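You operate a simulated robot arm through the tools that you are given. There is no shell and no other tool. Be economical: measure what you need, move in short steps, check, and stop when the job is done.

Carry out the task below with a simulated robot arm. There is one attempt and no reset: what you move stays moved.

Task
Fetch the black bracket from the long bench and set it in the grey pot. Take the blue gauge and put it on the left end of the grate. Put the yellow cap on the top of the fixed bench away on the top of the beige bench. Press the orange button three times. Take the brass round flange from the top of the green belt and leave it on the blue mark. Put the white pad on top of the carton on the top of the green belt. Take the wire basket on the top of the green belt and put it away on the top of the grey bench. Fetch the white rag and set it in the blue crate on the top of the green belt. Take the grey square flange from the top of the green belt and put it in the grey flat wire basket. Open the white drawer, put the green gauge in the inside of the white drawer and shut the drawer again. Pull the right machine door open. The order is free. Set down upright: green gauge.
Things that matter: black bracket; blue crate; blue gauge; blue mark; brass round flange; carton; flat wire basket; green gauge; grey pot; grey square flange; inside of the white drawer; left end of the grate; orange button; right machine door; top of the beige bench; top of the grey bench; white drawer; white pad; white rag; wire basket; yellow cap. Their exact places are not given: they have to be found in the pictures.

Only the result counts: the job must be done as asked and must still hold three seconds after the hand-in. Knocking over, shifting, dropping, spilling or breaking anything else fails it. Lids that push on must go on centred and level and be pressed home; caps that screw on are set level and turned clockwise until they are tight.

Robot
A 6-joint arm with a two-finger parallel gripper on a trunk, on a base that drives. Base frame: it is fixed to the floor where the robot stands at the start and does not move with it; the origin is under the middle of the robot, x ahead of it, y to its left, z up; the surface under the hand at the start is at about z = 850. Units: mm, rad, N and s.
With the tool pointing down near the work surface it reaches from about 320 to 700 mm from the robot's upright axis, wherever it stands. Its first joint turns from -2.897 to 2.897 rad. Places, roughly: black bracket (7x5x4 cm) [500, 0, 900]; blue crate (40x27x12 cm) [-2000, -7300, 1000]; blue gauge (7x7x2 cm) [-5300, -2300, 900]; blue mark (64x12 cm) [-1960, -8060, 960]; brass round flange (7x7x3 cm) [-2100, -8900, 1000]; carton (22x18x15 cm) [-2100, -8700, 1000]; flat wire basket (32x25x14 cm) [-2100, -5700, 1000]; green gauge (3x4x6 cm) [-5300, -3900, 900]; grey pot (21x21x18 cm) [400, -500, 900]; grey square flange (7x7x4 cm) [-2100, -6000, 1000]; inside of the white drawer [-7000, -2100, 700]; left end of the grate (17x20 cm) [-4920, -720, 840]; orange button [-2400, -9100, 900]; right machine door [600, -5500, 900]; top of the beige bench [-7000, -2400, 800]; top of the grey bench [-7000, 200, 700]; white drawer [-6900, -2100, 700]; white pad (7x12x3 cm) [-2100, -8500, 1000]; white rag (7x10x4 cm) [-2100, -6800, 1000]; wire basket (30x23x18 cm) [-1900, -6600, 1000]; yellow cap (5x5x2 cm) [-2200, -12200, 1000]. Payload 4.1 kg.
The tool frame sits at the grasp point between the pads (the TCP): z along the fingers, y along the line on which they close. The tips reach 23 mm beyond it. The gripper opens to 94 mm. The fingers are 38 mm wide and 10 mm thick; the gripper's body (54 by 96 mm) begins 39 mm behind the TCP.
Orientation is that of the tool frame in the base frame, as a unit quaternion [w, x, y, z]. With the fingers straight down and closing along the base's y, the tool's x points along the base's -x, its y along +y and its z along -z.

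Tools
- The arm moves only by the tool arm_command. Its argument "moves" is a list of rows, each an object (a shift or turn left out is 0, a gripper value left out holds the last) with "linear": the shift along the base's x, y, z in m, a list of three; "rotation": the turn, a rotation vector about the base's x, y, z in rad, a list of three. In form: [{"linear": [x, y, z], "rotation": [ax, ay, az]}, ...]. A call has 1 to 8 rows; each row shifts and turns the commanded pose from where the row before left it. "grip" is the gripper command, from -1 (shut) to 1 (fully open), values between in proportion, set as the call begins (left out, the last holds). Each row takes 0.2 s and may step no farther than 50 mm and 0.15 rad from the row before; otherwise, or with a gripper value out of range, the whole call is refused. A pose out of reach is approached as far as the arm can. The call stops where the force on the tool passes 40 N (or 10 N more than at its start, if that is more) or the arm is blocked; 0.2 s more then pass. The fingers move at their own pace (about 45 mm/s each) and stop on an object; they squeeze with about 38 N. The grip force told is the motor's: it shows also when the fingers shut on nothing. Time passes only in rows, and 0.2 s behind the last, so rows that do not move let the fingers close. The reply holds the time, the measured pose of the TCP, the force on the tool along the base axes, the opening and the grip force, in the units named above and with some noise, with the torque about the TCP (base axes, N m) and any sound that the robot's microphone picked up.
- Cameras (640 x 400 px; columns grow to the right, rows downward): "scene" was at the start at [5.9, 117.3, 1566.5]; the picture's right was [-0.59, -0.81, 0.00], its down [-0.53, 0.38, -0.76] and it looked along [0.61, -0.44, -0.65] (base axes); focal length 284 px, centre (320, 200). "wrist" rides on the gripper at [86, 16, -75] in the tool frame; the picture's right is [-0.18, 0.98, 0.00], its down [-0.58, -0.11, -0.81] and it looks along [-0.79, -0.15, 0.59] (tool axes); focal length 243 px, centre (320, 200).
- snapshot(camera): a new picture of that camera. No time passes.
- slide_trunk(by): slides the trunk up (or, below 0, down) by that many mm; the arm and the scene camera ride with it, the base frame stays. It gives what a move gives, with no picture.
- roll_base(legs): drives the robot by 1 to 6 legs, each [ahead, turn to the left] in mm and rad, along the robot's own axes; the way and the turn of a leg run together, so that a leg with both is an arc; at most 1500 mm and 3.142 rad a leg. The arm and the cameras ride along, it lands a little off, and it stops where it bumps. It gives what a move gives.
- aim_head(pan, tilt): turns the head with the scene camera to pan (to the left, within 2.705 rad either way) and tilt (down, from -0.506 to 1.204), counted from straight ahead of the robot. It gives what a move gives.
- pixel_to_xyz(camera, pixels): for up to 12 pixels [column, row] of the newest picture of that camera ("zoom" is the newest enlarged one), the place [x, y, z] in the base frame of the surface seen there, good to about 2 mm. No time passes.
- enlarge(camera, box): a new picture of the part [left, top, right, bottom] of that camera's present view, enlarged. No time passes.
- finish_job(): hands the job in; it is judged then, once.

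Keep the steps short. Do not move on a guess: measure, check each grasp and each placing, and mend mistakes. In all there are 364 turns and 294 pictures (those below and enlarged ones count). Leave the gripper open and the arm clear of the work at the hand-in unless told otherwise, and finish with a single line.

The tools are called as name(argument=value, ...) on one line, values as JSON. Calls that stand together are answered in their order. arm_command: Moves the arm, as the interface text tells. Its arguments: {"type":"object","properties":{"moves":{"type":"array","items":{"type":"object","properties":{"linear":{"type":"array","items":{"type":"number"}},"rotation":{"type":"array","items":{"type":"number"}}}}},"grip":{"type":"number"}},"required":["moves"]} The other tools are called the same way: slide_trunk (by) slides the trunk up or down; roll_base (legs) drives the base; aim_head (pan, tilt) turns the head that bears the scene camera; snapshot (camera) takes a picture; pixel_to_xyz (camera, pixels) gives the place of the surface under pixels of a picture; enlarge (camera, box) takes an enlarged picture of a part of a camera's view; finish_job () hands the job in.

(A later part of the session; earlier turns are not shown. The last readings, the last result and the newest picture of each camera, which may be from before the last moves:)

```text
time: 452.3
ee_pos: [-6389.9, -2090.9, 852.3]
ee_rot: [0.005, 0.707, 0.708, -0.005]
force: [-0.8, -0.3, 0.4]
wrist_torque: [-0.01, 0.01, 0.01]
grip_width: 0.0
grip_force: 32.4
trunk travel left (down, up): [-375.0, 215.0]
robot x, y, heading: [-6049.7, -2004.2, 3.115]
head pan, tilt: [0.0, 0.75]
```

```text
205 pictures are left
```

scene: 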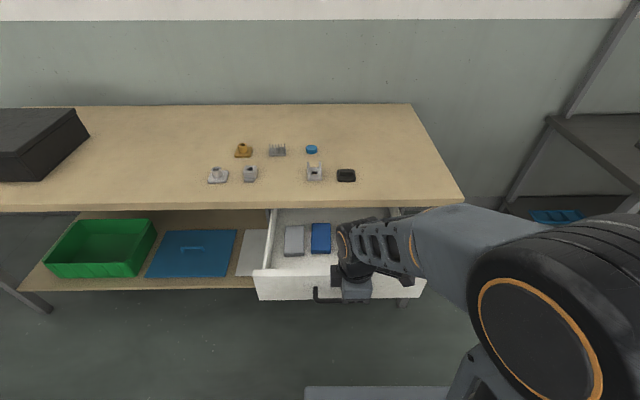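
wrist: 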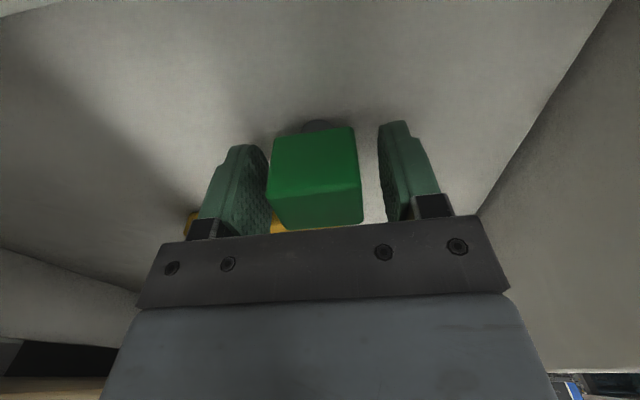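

arm_command(moves=[{"linear": [0.005, -0.006, -0.04]}, {"linear": [0.005, -0.006, -0.04]}, {"linear": [0, 0, -0.04]}, {"linear": [0, 0, -0.027]}, {}])

snapshot(camera="wrist")

```text
time: 453.5
ee_pos: [-6378.7, -2102.1, 703.1]
ee_rot: [0.005, 0.707, 0.707, -0.005]
force: [-0.6, -0.1, -0.4]
wrist_torque: [0.01, 0.01, 0.02]
grip_width: 0.0
grip_force: 37.9
trunk travel left (down, up): [-375.0, 215.0]
robot x, y, heading: [-6050.3, -1999.3, 3.113]
head pan, tilt: [0.0, 0.75]
```

```text
204 pictures are left
```

wrist: 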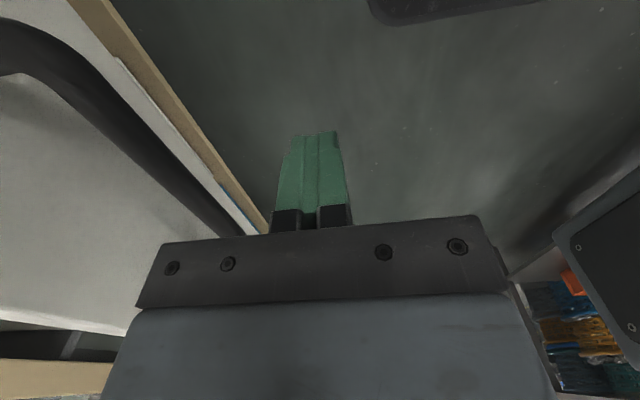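

The fingers are in front of the bar. I'll push slowly.

arm_command(moves=[{"linear": [-0.03, 0, 0]}, {"linear": [-0.012, 0, 0]}, {"linear": [-0.008, 0, 0]}, {"linear": [-0.01, 0, 0]}, {"linear": [-0.012, 0, 0]}, {"linear": [-0.014, 0, 0]}, {"linear": [-0.014, 0, 0]}, {"linear": [-0.014, 0, 0]}])

arm_command(moves=[{"linear": [-0.014, 0, 0]}, {"linear": [-0.014, 0, 0]}, {"linear": [-0.014, 0, 0]}, {"linear": [-0.014, 0, 0]}, {"linear": [-0.014, 0, 0]}, {"linear": [-0.014, 0, 0]}, {"linear": [-0.012, 0, 0]}, {"linear": [-0.01, 0, 0]}])

snapshot(camera="scene")

```text
time: 455.3
ee_pos: [-6494.1, -2100.7, 705.2]
ee_rot: [0.004, 0.707, 0.708, -0.005]
force: [0.1, -0.1, -0.2]
wrist_torque: [0.0, -0.02, 0.01]
grip_width: 0.3
grip_force: 37.7
trunk travel left (down, up): [-375.0, 215.0]
robot x, y, heading: [-6053.7, -1998.4, 3.114]
head pan, tilt: [0.0, 0.75]
```

```text
time: 457.1
ee_pos: [-6601.2, -2100.4, 704.6]
ee_rot: [0.005, 0.707, 0.707, -0.005]
force: [0.2, 0.4, 0.4]
wrist_torque: [0.0, -0.02, 0.01]
grip_width: 0.0
grip_force: 37.7
trunk travel left (down, up): [-375.0, 215.0]
robot x, y, heading: [-6053.4, -2001.0, 3.113]
head pan, tilt: [0.0, 0.75]
```

```text
203 pictures are left
```

scene: 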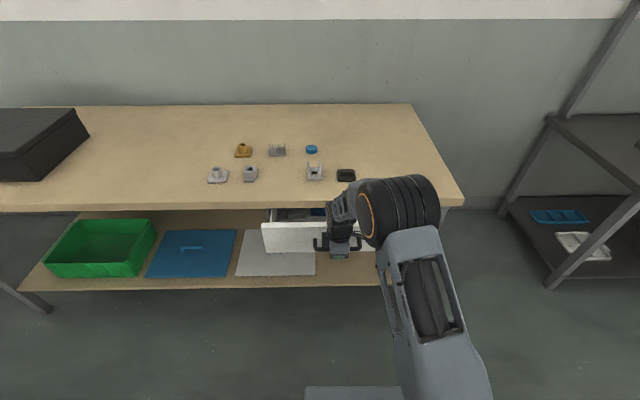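

The drawer is sliding shut. I'll push the remaining ~90 mm gently.

arm_command(moves=[{"linear": [-0.012, 0, 0]}, {"linear": [-0.014, 0, 0]}, {"linear": [-0.014, 0, 0]}, {"linear": [-0.014, 0, 0]}, {"linear": [-0.012, 0, 0]}, {"linear": [-0.01, 0, 0]}, {"linear": [-0.006, 0, 0]}, {}])

arm_command(moves=[{"linear": [-0.004, 0, 0]}, {"linear": [-0.003, 0, 0]}, {"linear": [-0.003, 0, 0]}, {"linear": [-0.003, 0, 0]}, {}])

enlarge(camera="scene", box=[220, 180, 460, 300])

```text
time: 458.9
ee_pos: [-6680.6, -2100.5, 706.4]
ee_rot: [0.005, 0.707, 0.708, -0.005]
force: [13.5, 0.4, 3.0]
wrist_torque: [0.04, 0.01, -0.22]
grip_width: 0.0
grip_force: 38.0
trunk travel left (down, up): [-375.0, 215.0]
robot x, y, heading: [-6052.4, -1995.4, 3.117]
head pan, tilt: [0.0, 0.75]
```

```text
time: 459.4
ee_pos: [-6680.1, -2101.1, 704.7]
ee_rot: [0.009, 0.708, 0.706, 0.0]
force: [16.9, 3.8, 15.1]
wrist_torque: [0.08, 0.16, -0.19]
grip_width: 0.0
grip_force: 38.1
trunk travel left (down, up): [-375.0, 215.0]
robot x, y, heading: [-6046.5, -2000.7, 3.113]
head pan, tilt: [0.0, 0.75]
stopped in row 2: the force on the tool passed its limit at 44 N (the readings are from after the stop); the commanded pose is now the measured one
```

```text
2.67 times, centred on (340, 240) of scene
```

zoom: 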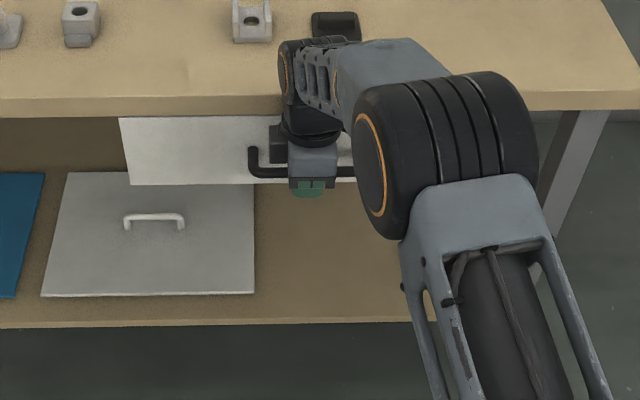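

Force rose as it reached the end. I'll check whether the face is back at x≈-6741.

pixel_to_xyz(camera="zoom", pixels=[[150, 150], [200, 160], [135, 130], [180, 106], [262, 170]])

arm_command(moves=[{"linear": [0.02, 0, 0]}, {"linear": [0.03, 0, 0]}, {"linear": [0.03, 0, 0.02]}, {"linear": [0.03, 0, 0.035]}, {"linear": [0.02, 0, 0.04]}, {"linear": [0.02, 0, 0.04]}, {"linear": [0.02, 0, 0.04]}])

enlarge(camera="scene", box=[220, 180, 460, 300])

pixel_to_xyz(camera="zoom", pixels=[[150, 150], [200, 160], [135, 130], [180, 106], [262, 170]])

```text
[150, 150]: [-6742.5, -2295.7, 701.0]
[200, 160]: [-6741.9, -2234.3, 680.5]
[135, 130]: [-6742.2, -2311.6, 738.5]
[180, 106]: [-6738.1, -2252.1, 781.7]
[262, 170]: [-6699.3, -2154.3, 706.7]
```

```text
time: 461.0
ee_pos: [-6514.1, -2100.4, 878.0]
ee_rot: [0.01, 0.707, 0.707, 0.0]
force: [0.9, -0.2, -0.2]
wrist_torque: [-0.01, 0.0, -0.03]
grip_width: 0.0
grip_force: 38.5
trunk travel left (down, up): [-375.0, 215.0]
robot x, y, heading: [-6049.9, -2000.0, 3.119]
head pan, tilt: [0.0, 0.75]
```

```text
2.67 times, centred on (340, 240) of scene
```

zoom: 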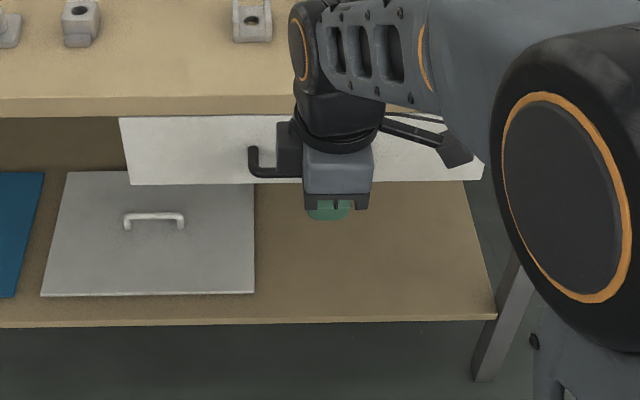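

```text
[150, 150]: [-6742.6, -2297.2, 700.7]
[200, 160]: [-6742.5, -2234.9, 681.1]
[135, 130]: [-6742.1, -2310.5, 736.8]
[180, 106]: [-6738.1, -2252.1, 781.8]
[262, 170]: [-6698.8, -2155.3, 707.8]
```

The drawer is fully shut. Next are the belt tasks from its west side. I'll raise the trunk, drive out through the gap to x≈-3700, face south, and look.

slide_trunk(by=205)

arm_command(moves=[{"linear": [0.04, 0.03, 0.03]}, {"linear": [0.04, 0.03, 0.03]}, {"linear": [0.02, 0.03, 0.03]}], grip=0.5)

roll_base(legs=[[0, -1.548], [670, 0], [0, -1.571], [1200, 0], [1150, 0], [0, -1.571]])

aim_head(pan=0.0, tilt=0.35)

snapshot(camera="scene")

```text
time: 463.2
ee_pos: [-6513.6, -2099.2, 1082.5]
ee_rot: [0.01, 0.707, 0.707, 0.001]
force: [0.9, 0.2, 0.5]
wrist_torque: [0.01, -0.02, -0.02]
grip_width: 0.0
grip_force: 38.2
trunk travel left (down, up): [-580.0, 10.0]
robot x, y, heading: [-6051.2, -1998.3, 3.12]
head pan, tilt: [0.0, 0.75]
```

```text
refused: row 1 steps farther than a row can; nothing moved
```

```text
time: 489.3
ee_pos: [-3599.9, -1833.4, 1082.4]
ee_rot: [0.007, -0.01, 1.0, 0.007]
force: [0.0, -0.4, -0.2]
wrist_torque: [-0.03, 0.01, 0.01]
grip_width: 0.0
grip_force: 37.6
trunk travel left (down, up): [-580.0, 10.0]
robot x, y, heading: [-3708.9, -1374.0, -1.573]
head pan, tilt: [0.0, 0.75]
```

```text
time: 490.2
ee_pos: [-3599.4, -1834.6, 1083.4]
ee_rot: [0.006, -0.011, 1.0, 0.007]
force: [1.1, -0.9, 0.4]
wrist_torque: [-0.02, -0.01, 0.01]
grip_width: 0.0
grip_force: 37.5
trunk travel left (down, up): [-580.0, 10.0]
robot x, y, heading: [-3711.3, -1377.9, -1.572]
head pan, tilt: [0.0, 0.351]
```

```text
200 pictures are left
```

scene: 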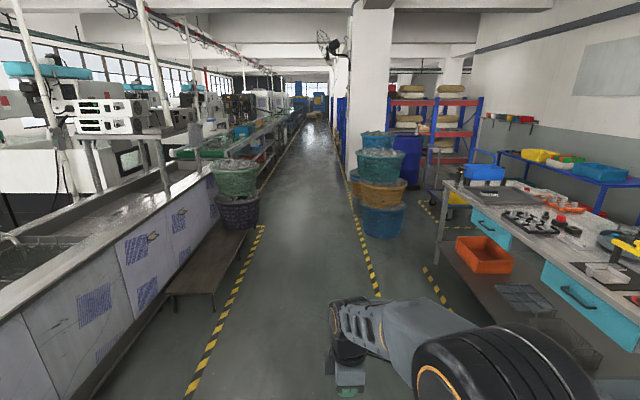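

A clear aisle between yellow tapes runs south along the belt. I'll measure it.

pixel_to_xyz(camera="scene", pixels=[[262, 235], [200, 370], [375, 285], [260, 195], [360, 215], [350, 190], [340, 150], [260, 170], [230, 200], [215, 155]])

enlarge(camera="scene", box=[160, 80, 400, 230])

```text
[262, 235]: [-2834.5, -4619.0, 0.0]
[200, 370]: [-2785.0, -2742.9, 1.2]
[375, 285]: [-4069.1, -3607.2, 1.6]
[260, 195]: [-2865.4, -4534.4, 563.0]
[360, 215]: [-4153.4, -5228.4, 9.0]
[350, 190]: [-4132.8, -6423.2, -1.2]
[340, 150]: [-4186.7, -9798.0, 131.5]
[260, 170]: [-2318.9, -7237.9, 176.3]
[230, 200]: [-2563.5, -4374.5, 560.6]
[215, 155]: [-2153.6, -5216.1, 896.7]
```

```text
2.67 times, centred on (280, 155) of scene
```

zoom: 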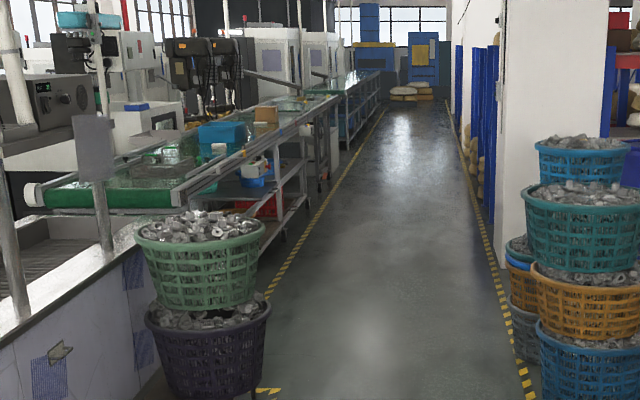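

The aisle spans x -4070 to -2800. I'll drive to about (-3200,-5900) and face the belt.

roll_base(legs=[[0, 0.113], [1500, 0], [1500, 0], [1500, 0], [0, 1.46]])

aim_head(pan=0.0, tilt=0.4)

snapshot(camera="scene")

```text
time: 515.6
ee_pos: [-2827.4, -5706.6, 1082.7]
ee_rot: [-0.001, -0.703, 0.711, 0.008]
force: [-0.8, 0.7, 0.5]
wrist_torque: [0.02, -0.03, -0.01]
grip_width: 0.0
grip_force: 38.4
trunk travel left (down, up): [-580.0, 10.0]
robot x, y, heading: [-3287.3, -5799.4, -0.044]
head pan, tilt: [0.0, 0.351]
```

```text
time: 516.2
ee_pos: [-2827.2, -5708.2, 1084.4]
ee_rot: [-0.001, -0.703, 0.711, 0.009]
force: [-0.6, 0.8, 0.1]
wrist_torque: [-0.01, 0.01, 0.02]
grip_width: 0.1
grip_force: 38.2
trunk travel left (down, up): [-580.0, 10.0]
robot x, y, heading: [-3288.1, -5800.9, -0.042]
head pan, tilt: [0.0, 0.4]
```

```text
198 pictures are left
```

scene: 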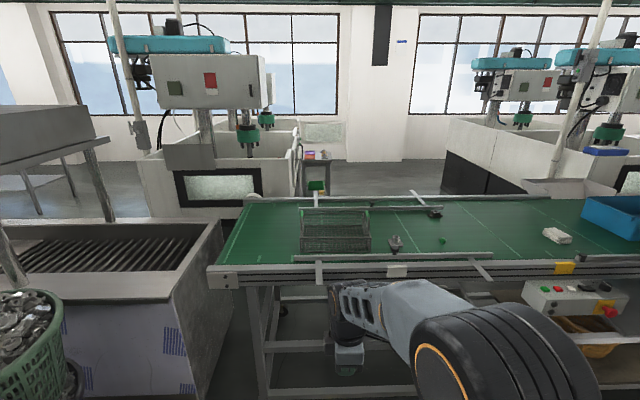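

I'll measure the belt's near edge, the guide rail, the flange (395,243), and the flat basket corners.

enlarge(camera="scene", box=[280, 190, 520, 300])

pixel_to_xyz(camera="scene", pixels=[[396, 243], [396, 250], [301, 250], [370, 248], [366, 212], [302, 212], [350, 280], [397, 272], [480, 262], [400, 257], [575, 290], [320, 270]])

```text
2.67 times, centred on (400, 245) of scene
```

zoom: 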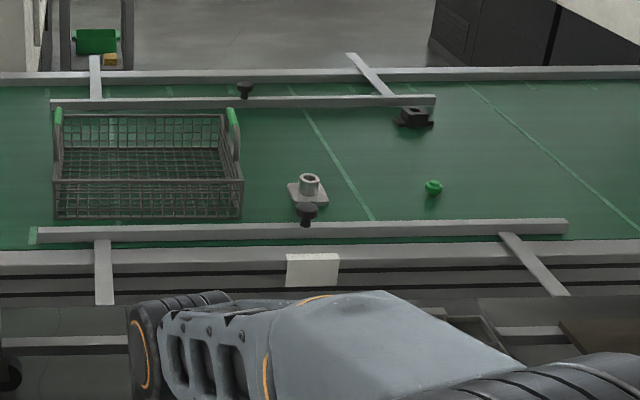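

```text
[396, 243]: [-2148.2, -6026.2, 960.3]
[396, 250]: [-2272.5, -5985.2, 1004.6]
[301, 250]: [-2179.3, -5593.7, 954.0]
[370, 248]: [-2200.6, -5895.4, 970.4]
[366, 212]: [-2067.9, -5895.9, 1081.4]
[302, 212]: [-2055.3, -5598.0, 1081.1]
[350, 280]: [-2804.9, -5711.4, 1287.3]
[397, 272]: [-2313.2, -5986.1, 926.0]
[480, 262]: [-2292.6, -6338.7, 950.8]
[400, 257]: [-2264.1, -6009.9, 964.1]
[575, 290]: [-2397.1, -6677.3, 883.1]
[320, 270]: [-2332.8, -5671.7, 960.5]
```

The belt's near edge is x≈-2320. I'll drive up to x≈-2660 and look down.

roll_base(legs=[[620, 0.042]])

aim_head(pan=0.0, tilt=0.7)

snapshot(camera="scene")

```text
time: 519.6
ee_pos: [-2223.2, -5690.5, 1083.2]
ee_rot: [0.001, 0.72, -0.694, -0.009]
force: [0.1, -0.2, 0.5]
wrist_torque: [-0.01, -0.02, 0.01]
grip_width: 0.0
grip_force: 37.9
trunk travel left (down, up): [-580.0, 10.0]
robot x, y, heading: [-2680.3, -5806.0, 0.012]
head pan, tilt: [0.0, 0.4]
```

```text
time: 520.4
ee_pos: [-2222.0, -5690.1, 1082.8]
ee_rot: [0.001, 0.721, -0.693, -0.01]
force: [0.9, -0.5, 0.6]
wrist_torque: [-0.01, 0.0, 0.0]
grip_width: 0.0
grip_force: 38.7
trunk travel left (down, up): [-580.0, 10.0]
robot x, y, heading: [-2678.9, -5809.1, 0.011]
head pan, tilt: [0.0, 0.7]
```

```text
196 pictures are left
```

scene: 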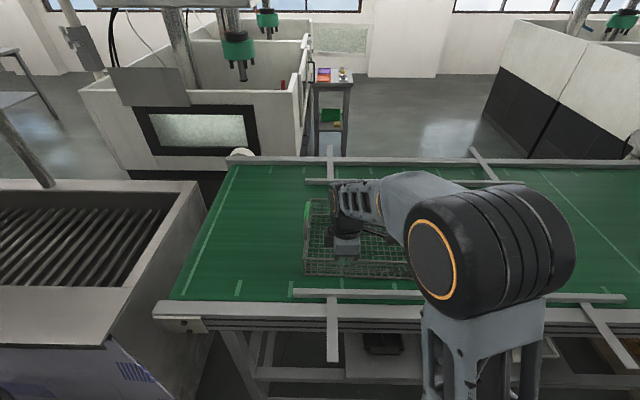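

The arm hides the flange, so I'll move above it, open the gripper, and use the wrist camera.

arm_command(moves=[{"linear": [-0.01, -0.03, 0.03], "rotation": [-0.012, -0.016, 0]}, {"linear": [-0.02, -0.04, 0.02]}, {"linear": [0, -0.05, 0]}, {"linear": [0, -0.05, 0]}, {"linear": [0.02, -0.045, 0]}, {"linear": [0.02, -0.045, 0]}, {"linear": [0.03, -0.035, 0]}, {"linear": [0.03, -0.03, 0]}], grip=1)

snapshot(camera="wrist")

snapshot(camera="scene")

```text
time: 522.2
ee_pos: [-2152.2, -6015.5, 1133.5]
ee_rot: [-0.001, 0.72, -0.694, 0.001]
force: [0.6, -0.6, -0.5]
wrist_torque: [0.01, -0.01, -0.02]
grip_width: 94.0
grip_force: 0.0
trunk travel left (down, up): [-580.0, 10.0]
robot x, y, heading: [-2682.8, -5805.5, 0.011]
head pan, tilt: [0.0, 0.7]
```

```text
195 pictures are left
```

wrist: 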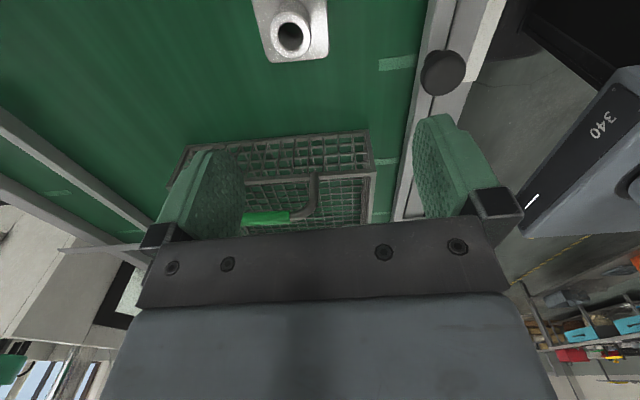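

```text
194 pictures are left
```

scene: 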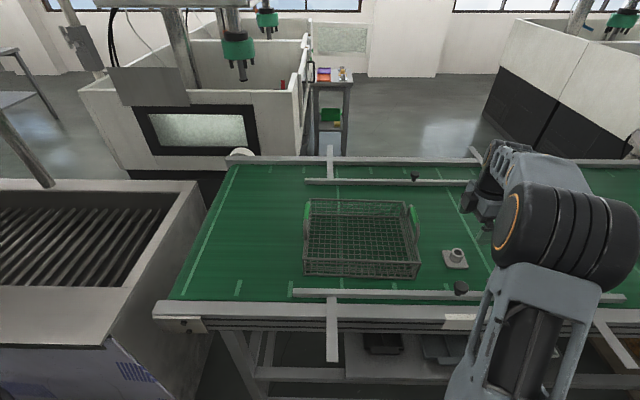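

Now the flange (456,258) and the basket are both visible. I'll enlarge and measure.

enlarge(camera="scene", box=[290, 180, 490, 305])

pixel_to_xyz(camera="zoom", pixels=[[495, 230], [555, 228], [575, 278], [508, 285], [533, 225], [535, 245], [45, 260], [415, 280], [55, 70], [375, 75], [410, 100], [50, 100]])

```text
3.20 times, centred on (390, 242) of scene
```

zoom: 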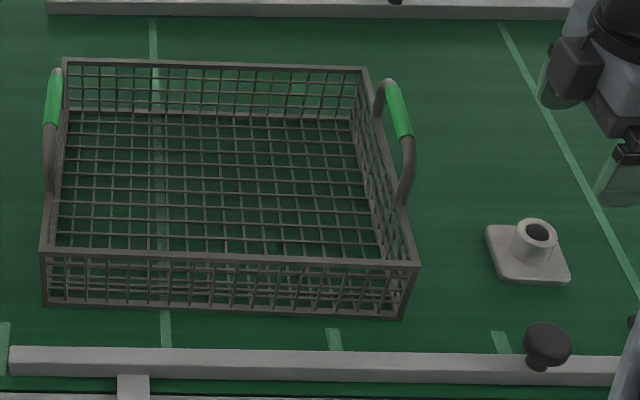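

```text
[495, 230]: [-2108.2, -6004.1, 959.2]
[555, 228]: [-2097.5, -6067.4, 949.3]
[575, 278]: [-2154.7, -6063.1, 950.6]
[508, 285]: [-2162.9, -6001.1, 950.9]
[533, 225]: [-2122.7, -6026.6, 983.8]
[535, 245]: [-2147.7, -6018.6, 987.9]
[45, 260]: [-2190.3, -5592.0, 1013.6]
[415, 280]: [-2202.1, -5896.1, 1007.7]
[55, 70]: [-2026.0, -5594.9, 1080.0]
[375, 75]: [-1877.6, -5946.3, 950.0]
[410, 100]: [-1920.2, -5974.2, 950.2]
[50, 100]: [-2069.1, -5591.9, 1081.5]
```

The flange has a square base (top z 959) and a round boss to z 988, centred near (-2134,-6028). I'll grip the boss. Going above it now to check.

arm_command(moves=[{"linear": [0.018, -0.013, -0.03]}, {"linear": [0, 0, -0.04]}, {}])

snapshot(camera="wrist")

pixel_to_xyz(camera="wrist", pixels=[[320, 30], [320, 50], [300, 50], [340, 50], [320, 70], [320, 90]])

```text
time: 523.0
ee_pos: [-2133.3, -6026.0, 1063.5]
ee_rot: [0.0, 0.72, -0.693, 0.002]
force: [0.2, 0.2, 0.3]
wrist_torque: [0.0, -0.01, 0.02]
grip_width: 94.0
grip_force: 0.1
trunk travel left (down, up): [-580.0, 10.0]
robot x, y, heading: [-2679.5, -5809.8, 0.01]
head pan, tilt: [0.0, 0.7]
```

```text
192 pictures are left
```

wrist: 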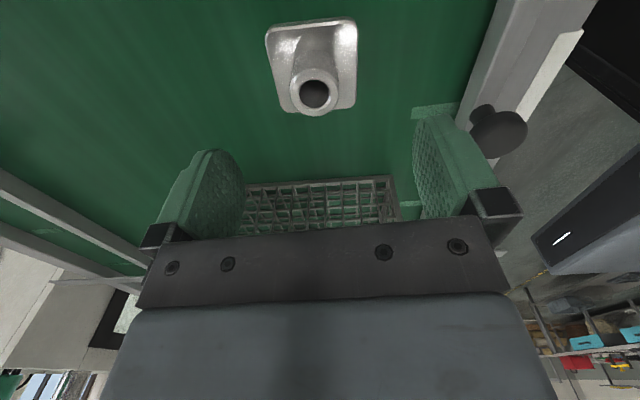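

```text
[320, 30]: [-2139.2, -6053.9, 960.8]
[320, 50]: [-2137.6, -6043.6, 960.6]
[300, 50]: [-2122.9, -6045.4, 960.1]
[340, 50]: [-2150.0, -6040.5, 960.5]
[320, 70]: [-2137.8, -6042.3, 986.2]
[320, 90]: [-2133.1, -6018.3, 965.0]
```

The boss centre is at (314,93) against the grip axis at (320,93), about 4 mm off. I'll shift +4 mm in x, lower to z≈986, and close.

arm_command(moves=[{"linear": [0.004, 0, -0.04]}, {"linear": [0, 0, -0.037]}, {}])

arm_command(moves=[{}, {}, {}, {}, {}, {}], grip=-1)

arm_command(moves=[{"linear": [0, 0, 0.04]}, {"linear": [0, 0, 0.045]}, {"linear": [0, 0, 0.045]}, {}])

snapshot(camera="wrist")

```text
time: 523.8
ee_pos: [-2131.7, -6027.9, 985.7]
ee_rot: [0.0, 0.72, -0.694, 0.002]
force: [0.4, -0.1, 0.0]
wrist_torque: [0.0, 0.01, -0.01]
grip_width: 94.1
grip_force: 0.0
trunk travel left (down, up): [-580.0, 10.0]
robot x, y, heading: [-2677.5, -5806.2, 0.016]
head pan, tilt: [0.0, 0.7]
```

```text
time: 525.2
ee_pos: [-2131.1, -6027.7, 985.4]
ee_rot: [-0.001, 0.72, -0.694, 0.001]
force: [0.7, 0.0, 0.8]
wrist_torque: [-0.06, 0.08, -0.03]
grip_width: 32.7
grip_force: 38.1
trunk travel left (down, up): [-580.0, 10.0]
robot x, y, heading: [-2680.8, -5807.1, 0.012]
head pan, tilt: [0.0, 0.7]
```

```text
time: 526.2
ee_pos: [-2131.0, -6027.3, 1117.2]
ee_rot: [-0.001, 0.721, -0.693, 0.0]
force: [0.9, -0.4, -1.0]
wrist_torque: [-0.01, -0.02, -0.01]
grip_width: 33.0
grip_force: 38.0
trunk travel left (down, up): [-580.0, 10.0]
robot x, y, heading: [-2681.4, -5809.7, 0.019]
head pan, tilt: [0.0, 0.7]
```

```text
191 pictures are left
```

wrist: 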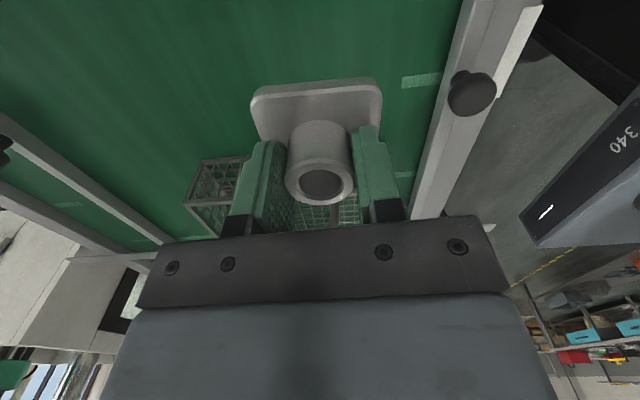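

The flange is held. I'll lift more, cross over the basket handle, and stop over the basket's middle.

arm_command(moves=[{"linear": [0, 0, 0.035]}, {"linear": [0.006, 0.04, 0]}, {"linear": [0.006, 0.04, 0]}, {"linear": [0.006, 0.04, 0]}, {"linear": [0.006, 0.04, 0]}, {"linear": [0.006, 0.04, 0]}, {"linear": [0.006, 0.04, 0]}, {"linear": [0.006, 0.04, 0]}])

snapshot(camera="wrist")

snapshot(camera="scene")

```text
time: 528.0
ee_pos: [-2087.6, -5747.4, 1151.1]
ee_rot: [0.001, 0.721, -0.693, 0.001]
force: [1.0, 0.0, -0.5]
wrist_torque: [0.01, -0.01, -0.02]
grip_width: 33.1
grip_force: 37.8
trunk travel left (down, up): [-580.0, 10.0]
robot x, y, heading: [-2679.8, -5809.1, 0.013]
head pan, tilt: [0.0, 0.7]
```

```text
190 pictures are left
```

wrist: 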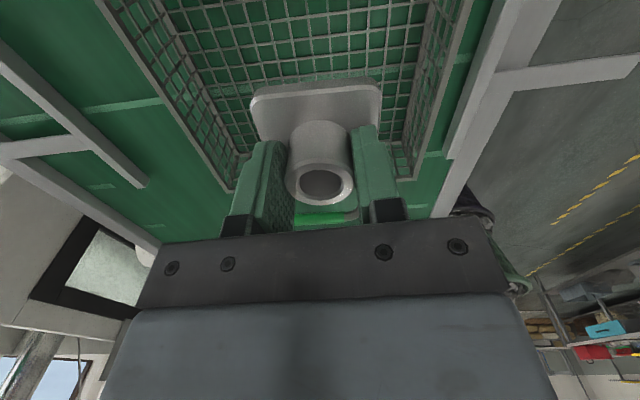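

```text
189 pictures are left
```

scene: 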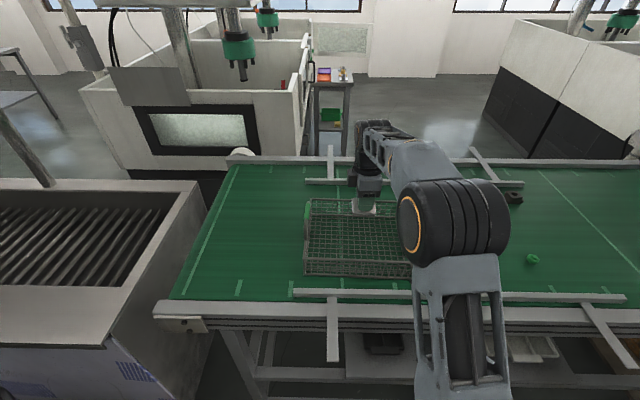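

I'll lower it to just above the basket floor.

arm_command(moves=[{"linear": [0, 0, -0.045]}, {"linear": [0, 0, -0.045]}, {"linear": [0, 0, -0.04]}, {"linear": [0, 0, -0.018]}, {"linear": [0, 0, -0.005]}, {}])

arm_command(moves=[{"linear": [0, 0, -0.003]}, {"linear": [0, 0, -0.003]}, {}])

```text
time: 529.4
ee_pos: [-2089.7, -5748.2, 998.4]
ee_rot: [0.0, 0.72, -0.694, 0.001]
force: [-0.4, 0.4, -1.8]
wrist_torque: [-0.02, 0.0, -0.01]
grip_width: 33.3
grip_force: 37.8
trunk travel left (down, up): [-580.0, 10.0]
robot x, y, heading: [-2680.1, -5806.2, 0.011]
head pan, tilt: [0.0, 0.7]
```

```text
time: 530.2
ee_pos: [-2087.3, -5748.4, 993.0]
ee_rot: [0.0, 0.721, -0.693, 0.0]
force: [0.8, -0.2, -1.1]
wrist_torque: [-0.01, 0.02, -0.01]
grip_width: 33.0
grip_force: 38.4
trunk travel left (down, up): [-580.0, 10.0]
robot x, y, heading: [-2678.6, -5804.0, 0.012]
head pan, tilt: [0.0, 0.7]
```

arm_command(moves=[{"linear": [0, 0, -0.002]}, {"linear": [0, 0, -0.002]}, {"linear": [0, 0, -0.001]}, {}])

```text
time: 531.2
ee_pos: [-2087.9, -5748.7, 990.9]
ee_rot: [-0.003, 0.72, -0.693, 0.004]
force: [3.7, 4.9, 34.2]
wrist_torque: [0.08, 0.33, -0.2]
grip_width: 33.4
grip_force: 37.7
trunk travel left (down, up): [-580.0, 10.0]
robot x, y, heading: [-2681.8, -5809.3, 0.017]
head pan, tilt: [0.0, 0.7]
```

Firm contact. I'll ease up 2 mm and open, then rise.

arm_command(moves=[{"linear": [0, 0, 0.003]}, {}])

arm_command(moves=[{}, {}, {}], grip=0.4)

arm_command(moves=[{"linear": [0, 0, 0.04]}, {"linear": [0, 0, 0.045]}, {"linear": [0, 0, 0.045]}, {"linear": [-0.02, 0, 0.04]}, {"linear": [-0.04, 0, 0.02]}, {"linear": [-0.04, 0, 0.02]}, {"linear": [-0.04, 0, 0.02]}])

snapshot(camera="scene")

```text
time: 531.8
ee_pos: [-2089.1, -5749.1, 989.5]
ee_rot: [0.0, 0.72, -0.693, 0.001]
force: [6.5, 2.3, 17.1]
wrist_torque: [0.11, -0.2, -0.01]
grip_width: 32.9
grip_force: 37.6
trunk travel left (down, up): [-580.0, 10.0]
robot x, y, heading: [-2680.3, -5810.3, 0.015]
head pan, tilt: [0.0, 0.7]
```

```text
time: 532.6
ee_pos: [-2090.2, -5748.9, 988.8]
ee_rot: [0.0, 0.721, -0.693, 0.0]
force: [0.2, 0.0, 0.8]
wrist_torque: [-0.01, -0.02, 0.01]
grip_width: 65.7
grip_force: 0.1
trunk travel left (down, up): [-580.0, 10.0]
robot x, y, heading: [-2679.0, -5809.4, 0.014]
head pan, tilt: [0.0, 0.7]
```

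```text
time: 534.2
ee_pos: [-2230.9, -5751.7, 1219.7]
ee_rot: [-0.001, 0.721, -0.693, 0.001]
force: [0.8, 0.1, 0.5]
wrist_torque: [0.0, -0.01, -0.02]
grip_width: 66.1
grip_force: 0.0
trunk travel left (down, up): [-580.0, 10.0]
robot x, y, heading: [-2680.4, -5807.4, 0.012]
head pan, tilt: [0.0, 0.7]
```

```text
188 pictures are left
```

scene: 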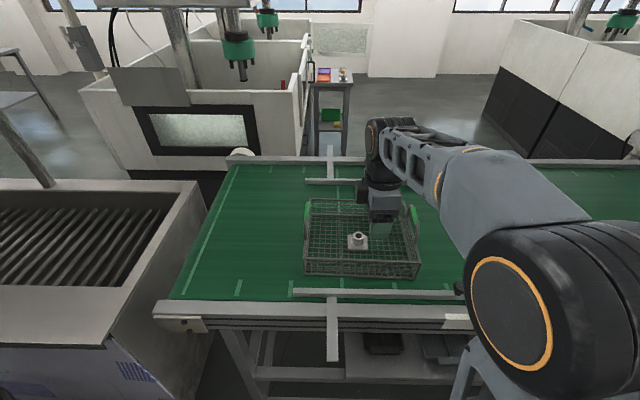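

The flange is in the basket. Next is the rag: I'll drive to y≈-7050 alongside the belt.

roll_base(legs=[[-350, 0], [0, -1.583], [1240, 0], [0, 1.571]])

aim_head(pan=0.2, tilt=0.55)

snapshot(camera="scene")

```text
time: 550.1
ee_pos: [-2574.3, -7010.5, 1219.4]
ee_rot: [0.0, 0.715, -0.699, 0.001]
force: [-1.0, 0.7, -0.3]
wrist_torque: [0.01, -0.01, -0.04]
grip_width: 65.7
grip_force: 0.1
trunk travel left (down, up): [-580.0, 10.0]
robot x, y, heading: [-3027.2, -7059.2, 0.0]
head pan, tilt: [0.0, 0.7]
```

```text
time: 550.8
ee_pos: [-2575.4, -7010.8, 1220.4]
ee_rot: [0.0, 0.716, -0.698, 0.001]
force: [0.4, 0.3, -0.3]
wrist_torque: [0.0, -0.01, -0.02]
grip_width: 65.8
grip_force: 0.1
trunk travel left (down, up): [-580.0, 10.0]
robot x, y, heading: [-3027.3, -7060.0, 0.003]
head pan, tilt: [0.201, 0.55]
```

```text
187 pictures are left
```

scene: 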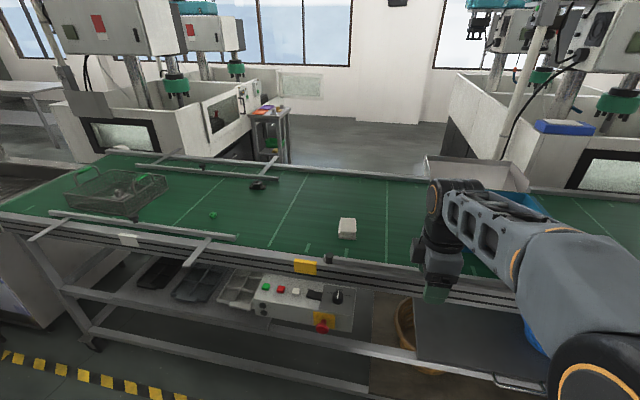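

The rag is at (347,228) and the crate is behind the arm. I'll drive ahead and measure.

roll_base(legs=[[350, 0]])

arm_command(moves=[{"linear": [0, 0.045, 0]}, {"linear": [0, 0.045, 0]}, {"linear": [0, 0.045, 0]}, {"linear": [0, 0.045, 0]}], grip=1)

aim_head(pan=-0.1, tilt=0.75)

snapshot(camera="scene")

snapshot(camera="wrist")

```text
time: 553.1
ee_pos: [-2225.6, -7014.5, 1218.8]
ee_rot: [0.0, 0.714, -0.701, 0.001]
force: [-0.4, -0.1, -0.1]
wrist_torque: [0.0, 0.04, 0.01]
grip_width: 65.9
grip_force: 0.1
trunk travel left (down, up): [-580.0, 10.0]
robot x, y, heading: [-2677.9, -7063.9, -0.01]
head pan, tilt: [0.201, 0.55]
```

```text
time: 554.1
ee_pos: [-2224.6, -6835.7, 1222.1]
ee_rot: [0.0, 0.713, -0.701, 0.001]
force: [-0.5, -0.3, -0.5]
wrist_torque: [-0.02, 0.0, 0.0]
grip_width: 94.1
grip_force: 0.1
trunk travel left (down, up): [-580.0, 10.0]
robot x, y, heading: [-2678.7, -7064.0, -0.008]
head pan, tilt: [0.201, 0.55]
```

```text
time: 554.9
ee_pos: [-2225.1, -6835.7, 1222.7]
ee_rot: [-0.001, 0.713, -0.701, 0.0]
force: [0.3, -0.2, 0.1]
wrist_torque: [0.03, 0.0, -0.02]
grip_width: 93.9
grip_force: 0.0
trunk travel left (down, up): [-580.0, 10.0]
robot x, y, heading: [-2675.9, -7058.7, -0.007]
head pan, tilt: [-0.099, 0.75]
```

```text
186 pictures are left
```

scene: 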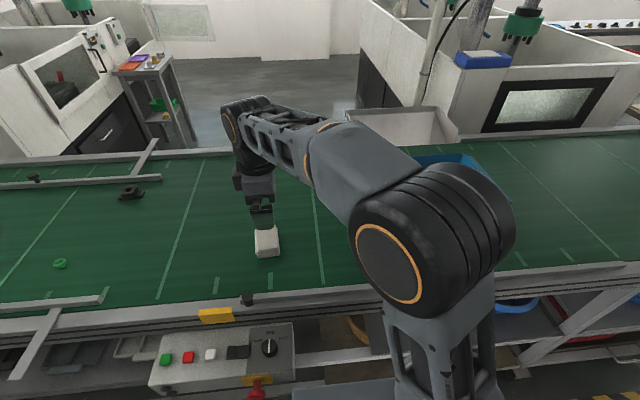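

```text
185 pictures are left
```

wrist: 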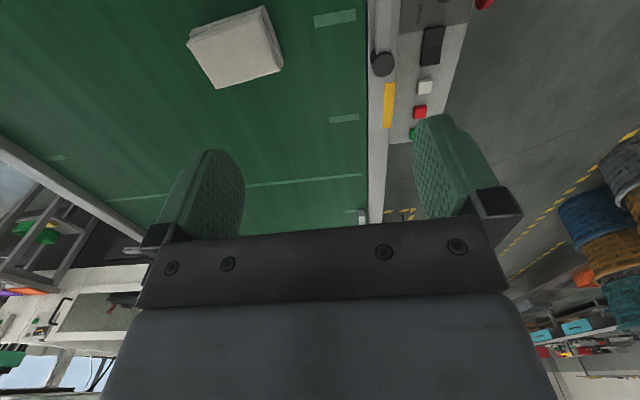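

The rag is in the wrist view; I'll measure its corners.

pixel_to_xyz(camera="wrist", pixels=[[192, 40], [262, 12], [281, 66], [220, 84], [235, 50], [205, 62], [270, 38], [227, 25], [250, 72]])

```text
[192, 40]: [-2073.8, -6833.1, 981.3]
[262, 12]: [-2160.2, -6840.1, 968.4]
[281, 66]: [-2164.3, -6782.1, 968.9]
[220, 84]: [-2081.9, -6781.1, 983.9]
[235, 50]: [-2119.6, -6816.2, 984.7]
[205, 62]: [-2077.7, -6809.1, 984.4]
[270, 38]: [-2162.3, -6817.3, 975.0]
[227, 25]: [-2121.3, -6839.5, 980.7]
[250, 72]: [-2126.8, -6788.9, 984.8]
```

The rag spans x -2165..-2073 and y -6842..-6780, top z 985. I'll turn the tool -1.57 to close along y and go above it.

arm_command(moves=[{"linear": [0.01, 0, -0.01], "rotation": [0, 0, -0.143]}, {"linear": [0.01, 0, -0.01], "rotation": [0, 0, -0.143]}, {"linear": [0.01, 0.003, -0.01], "rotation": [0, 0, -0.143]}, {"linear": [0.01, 0.003, -0.01], "rotation": [0, 0, -0.143]}, {"linear": [0.01, 0.003, -0.01], "rotation": [0, 0, -0.143]}, {"linear": [0.01, 0.003, -0.01], "rotation": [0, 0, -0.143]}, {"linear": [0.01, 0.003, -0.02], "rotation": [0, 0, -0.143]}, {"linear": [0.01, 0.003, -0.02], "rotation": [0, 0, -0.143]}])

arm_command(moves=[{"linear": [0.01, 0.003, -0.02], "rotation": [0, 0, -0.143]}, {"linear": [0.008, 0.002, -0.02], "rotation": [0, 0, -0.143]}, {"linear": [0.008, 0.002, -0.02], "rotation": [0, 0, -0.14]}, {}])

snapshot(camera="wrist")

```text
time: 556.7
ee_pos: [-2146.6, -6816.4, 1120.0]
ee_rot: [0.001, -0.219, 0.976, -0.001]
force: [1.8, 0.4, -0.4]
wrist_torque: [0.0, 0.0, -0.01]
grip_width: 93.9
grip_force: 0.0
trunk travel left (down, up): [-580.0, 10.0]
robot x, y, heading: [-2676.5, -7062.0, -0.009]
head pan, tilt: [-0.099, 0.75]
```

```text
time: 557.7
ee_pos: [-2118.7, -6810.5, 1059.0]
ee_rot: [0.0, -0.009, 1.0, -0.001]
force: [0.9, -0.3, -0.4]
wrist_torque: [0.02, -0.01, 0.02]
grip_width: 94.0
grip_force: 0.0
trunk travel left (down, up): [-580.0, 10.0]
robot x, y, heading: [-2677.9, -7064.7, -0.003]
head pan, tilt: [-0.099, 0.75]
```

```text
184 pictures are left
```

wrist: 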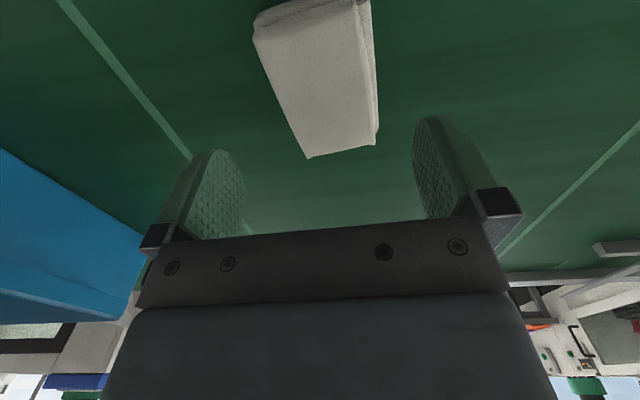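

pixel_to_xyz(camera="wrist", pixels=[[258, 40], [305, 150], [350, 8], [374, 140], [282, 95], [365, 80], [330, 70]])

```text
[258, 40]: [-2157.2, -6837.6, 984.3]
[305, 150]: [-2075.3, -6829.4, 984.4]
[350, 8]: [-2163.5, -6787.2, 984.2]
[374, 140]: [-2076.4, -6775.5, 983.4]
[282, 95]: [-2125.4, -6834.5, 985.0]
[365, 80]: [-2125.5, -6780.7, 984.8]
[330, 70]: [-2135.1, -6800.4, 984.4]
```

The long axis is turned about 0.1 rad. I'll adjust by +0.1, lower to z≈977, and close.

arm_command(moves=[{"linear": [0, 0.003, -0.03], "rotation": [0, 0, 0.1]}, {"linear": [0, 0, -0.03]}, {"linear": [0, 0, -0.022]}, {}])

arm_command(moves=[{}, {}, {}, {}], grip=-1)

arm_command(moves=[{"linear": [0, 0, 0.04]}, {"linear": [0, 0, 0.045]}, {"linear": [0, 0, 0.045]}, {"linear": [0, 0, 0.04]}, {}])

snapshot(camera="wrist")

```text
time: 558.7
ee_pos: [-2118.9, -6805.8, 977.3]
ee_rot: [-0.001, -0.059, 0.998, -0.001]
force: [0.7, -0.3, -0.5]
wrist_torque: [-0.02, -0.01, 0.03]
grip_width: 93.8
grip_force: 0.1
trunk travel left (down, up): [-580.0, 10.0]
robot x, y, heading: [-2675.1, -7061.4, -0.011]
head pan, tilt: [-0.099, 0.75]
```

```text
time: 559.7
ee_pos: [-2118.8, -6806.3, 977.0]
ee_rot: [0.001, -0.06, 0.998, -0.001]
force: [0.2, -0.6, 0.4]
wrist_torque: [0.03, -0.02, -0.04]
grip_width: 65.2
grip_force: 37.4
trunk travel left (down, up): [-580.0, 10.0]
robot x, y, heading: [-2677.2, -7059.5, -0.006]
head pan, tilt: [-0.099, 0.75]
```

```text
time: 560.9
ee_pos: [-2117.7, -6808.6, 1148.5]
ee_rot: [0.0, -0.059, 0.998, -0.001]
force: [0.3, -0.6, -0.5]
wrist_torque: [0.04, 0.0, 0.0]
grip_width: 64.8
grip_force: 38.3
trunk travel left (down, up): [-580.0, 10.0]
robot x, y, heading: [-2678.4, -7062.0, -0.007]
head pan, tilt: [-0.099, 0.75]
```

```text
183 pictures are left
```

wrist: 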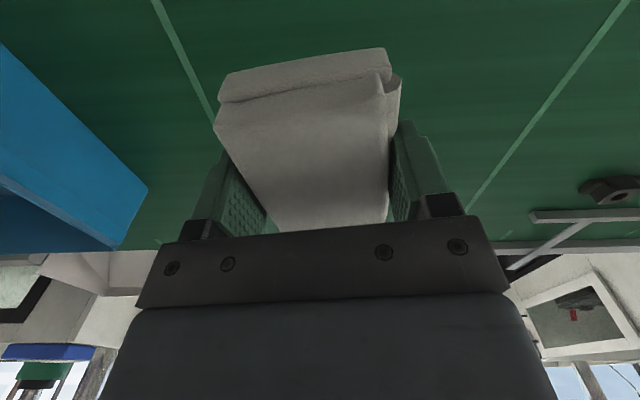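

The rag is held. I'll look at the crate to the right.

aim_head(pan=-0.6, tilt=0.7)

snapshot(camera="scene")

```text
time: 561.8
ee_pos: [-2116.7, -6808.8, 1147.7]
ee_rot: [0.0, -0.059, 0.998, -0.001]
force: [1.0, 0.5, -1.1]
wrist_torque: [-0.04, 0.01, 0.0]
grip_width: 64.6
grip_force: 38.2
trunk travel left (down, up): [-580.0, 10.0]
robot x, y, heading: [-2679.1, -7061.3, -0.005]
head pan, tilt: [-0.6, 0.7]
```

```text
182 pictures are left
```

scene: 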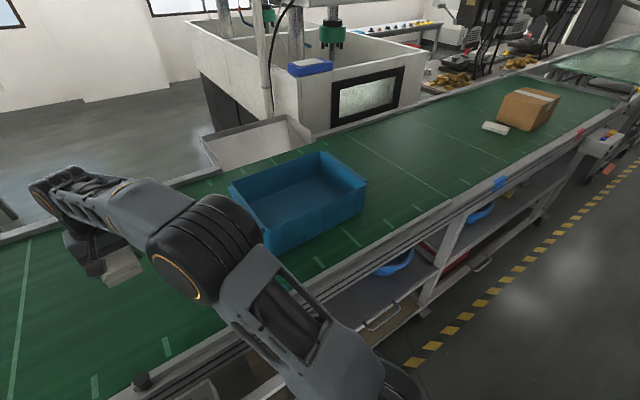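

pixel_to_xyz(camera="scene", pixels=[[232, 186], [322, 154], [365, 182], [268, 228], [285, 200], [320, 185], [262, 205], [300, 190], [340, 190], [500, 183], [550, 110], [495, 128]])

```text
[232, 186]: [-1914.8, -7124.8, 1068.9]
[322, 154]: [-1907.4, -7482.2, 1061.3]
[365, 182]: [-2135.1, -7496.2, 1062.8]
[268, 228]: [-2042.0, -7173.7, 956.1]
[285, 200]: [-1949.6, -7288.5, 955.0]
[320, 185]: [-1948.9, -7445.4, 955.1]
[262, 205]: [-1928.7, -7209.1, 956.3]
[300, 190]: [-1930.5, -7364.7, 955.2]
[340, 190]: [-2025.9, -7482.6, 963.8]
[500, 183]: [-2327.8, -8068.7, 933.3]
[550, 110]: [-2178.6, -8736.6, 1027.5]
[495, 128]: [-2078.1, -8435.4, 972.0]
```

The crate spans x -2150..-1908 and y -7496..-7125, with its rim at 1063 and floor at 955. I'll move the rag over (-2048,-7240), turning the tool +1.47 so the wrist camera stays inside the crate.

arm_command(moves=[{"linear": [0.007, -0.043, 0], "rotation": [0, 0, 0.147]}, {"linear": [0.007, -0.043, 0], "rotation": [0, 0, 0.147]}, {"linear": [0.007, -0.043, 0], "rotation": [0, 0, 0.147]}, {"linear": [0.007, -0.043, 0], "rotation": [0, 0, 0.147]}, {"linear": [0.007, -0.043, 0], "rotation": [0, 0, 0.147]}])

arm_command(moves=[{"linear": [0.007, -0.043, 0], "rotation": [0, 0, 0.147]}, {"linear": [0.007, -0.043, 0], "rotation": [0, 0, 0.147]}, {"linear": [0.007, -0.043, 0], "rotation": [0, 0, 0.147]}, {"linear": [0.007, -0.043, 0], "rotation": [0, 0, 0.147]}, {"linear": [0.007, -0.043, 0], "rotation": [0, 0, 0.147]}, {}])

snapshot(camera="wrist")

snapshot(camera="scene")

```text
time: 563.0
ee_pos: [-2083.8, -7022.5, 1151.0]
ee_rot: [0.0, -0.415, 0.91, -0.001]
force: [-0.3, -1.0, -0.8]
wrist_torque: [0.0, -0.01, 0.01]
grip_width: 64.6
grip_force: 37.7
trunk travel left (down, up): [-580.0, 10.0]
robot x, y, heading: [-2677.3, -7060.5, -0.005]
head pan, tilt: [-0.6, 0.7]
```

```text
time: 564.4
ee_pos: [-2050.0, -7235.9, 1148.8]
ee_rot: [-0.001, 0.714, -0.7, 0.0]
force: [0.8, -0.4, -0.2]
wrist_torque: [-0.01, 0.01, 0.03]
grip_width: 64.4
grip_force: 38.3
trunk travel left (down, up): [-580.0, 10.0]
robot x, y, heading: [-2677.3, -7063.1, -0.004]
head pan, tilt: [-0.6, 0.7]
```

```text
181 pictures are left
```

wrist: 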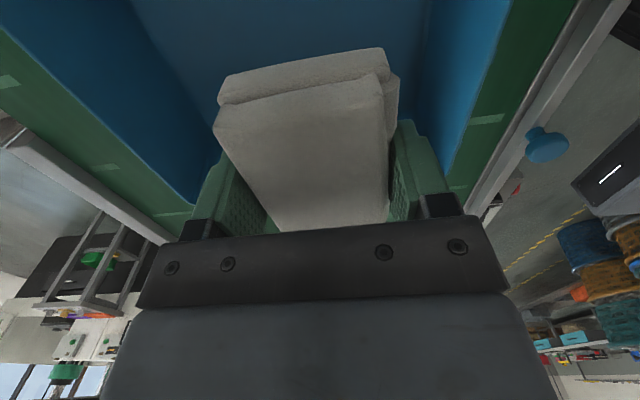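

```text
180 pictures are left
```

scene: 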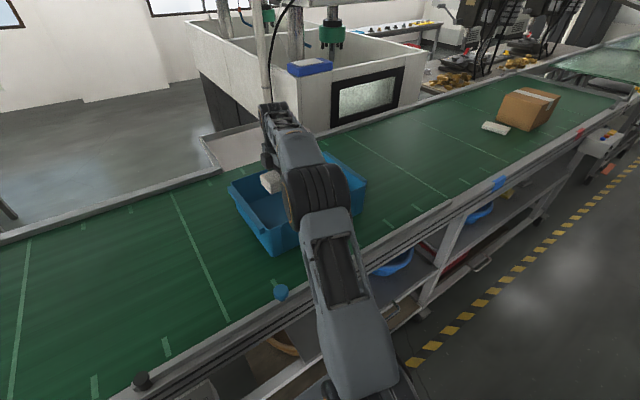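

It's over the crate interior. I'll lower to the floor.

arm_command(moves=[{"linear": [0, 0, -0.04]}, {"linear": [0, 0, -0.04]}, {"linear": [0, 0, -0.04]}, {"linear": [0, 0, -0.03]}, {"linear": [0, 0, -0.01]}, {}])

snapshot(camera="wrist")

```text
time: 565.8
ee_pos: [-2051.5, -7237.8, 987.8]
ee_rot: [-0.001, 0.714, -0.701, 0.001]
force: [-0.2, -0.4, -1.0]
wrist_torque: [0.01, 0.01, 0.0]
grip_width: 64.1
grip_force: 38.0
trunk travel left (down, up): [-580.0, 10.0]
robot x, y, heading: [-2675.6, -7064.1, -0.004]
head pan, tilt: [-0.6, 0.7]
```

```text
179 pictures are left
```

wrist: 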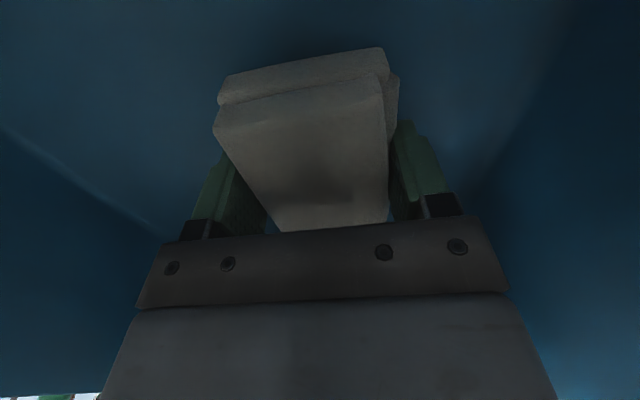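

I'll go down the last few millimetres, then open to about 82 mm and rise.

arm_command(moves=[{"linear": [0, 0, -0.003]}, {"linear": [0, 0, -0.002]}, {}])

arm_command(moves=[{}, {}], grip=0.75)

arm_command(moves=[{"linear": [0, 0, 0.04]}, {"linear": [0, 0, 0.045]}, {"linear": [0, 0, 0.045]}, {"linear": [0, 0, 0.045]}, {"linear": [-0.04, 0.01, 0.02]}, {"linear": [-0.04, 0.01, 0.02]}, {"linear": [-0.04, 0.01, 0.01]}, {"linear": [-0.04, 0.01, 0.01]}])

snapshot(camera="scene")

```text
time: 566.6
ee_pos: [-2048.9, -7237.8, 983.4]
ee_rot: [-0.001, 0.713, -0.701, 0.002]
force: [0.7, -0.5, 2.8]
wrist_torque: [0.14, 0.07, 0.02]
grip_width: 64.3
grip_force: 38.3
trunk travel left (down, up): [-580.0, 10.0]
robot x, y, heading: [-2677.1, -7062.9, -0.007]
head pan, tilt: [-0.6, 0.7]
```

```text
time: 567.2
ee_pos: [-2050.1, -7237.0, 982.7]
ee_rot: [-0.001, 0.713, -0.701, 0.001]
force: [0.5, 0.3, -0.5]
wrist_torque: [0.03, 0.01, 0.0]
grip_width: 82.3
grip_force: 0.1
trunk travel left (down, up): [-580.0, 10.0]
robot x, y, heading: [-2680.7, -7059.4, -0.006]
head pan, tilt: [-0.6, 0.7]
```

```text
time: 569.0
ee_pos: [-2209.8, -7198.4, 1220.8]
ee_rot: [-0.001, 0.713, -0.701, 0.001]
force: [0.6, 0.5, 0.0]
wrist_torque: [0.0, -0.01, -0.01]
grip_width: 82.1
grip_force: 0.1
trunk travel left (down, up): [-580.0, 10.0]
robot x, y, heading: [-2676.5, -7066.5, -0.003]
head pan, tilt: [-0.6, 0.7]
```

```text
178 pictures are left
```

scene: 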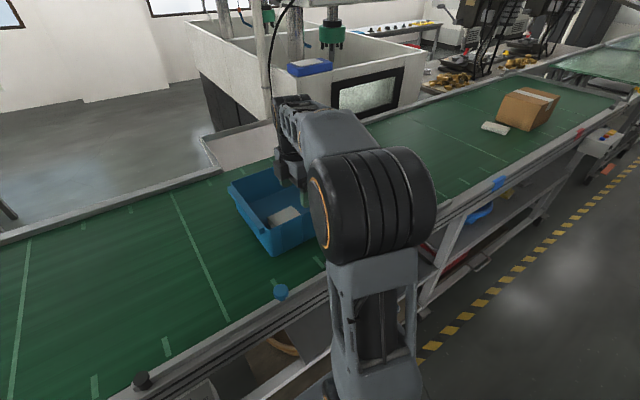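

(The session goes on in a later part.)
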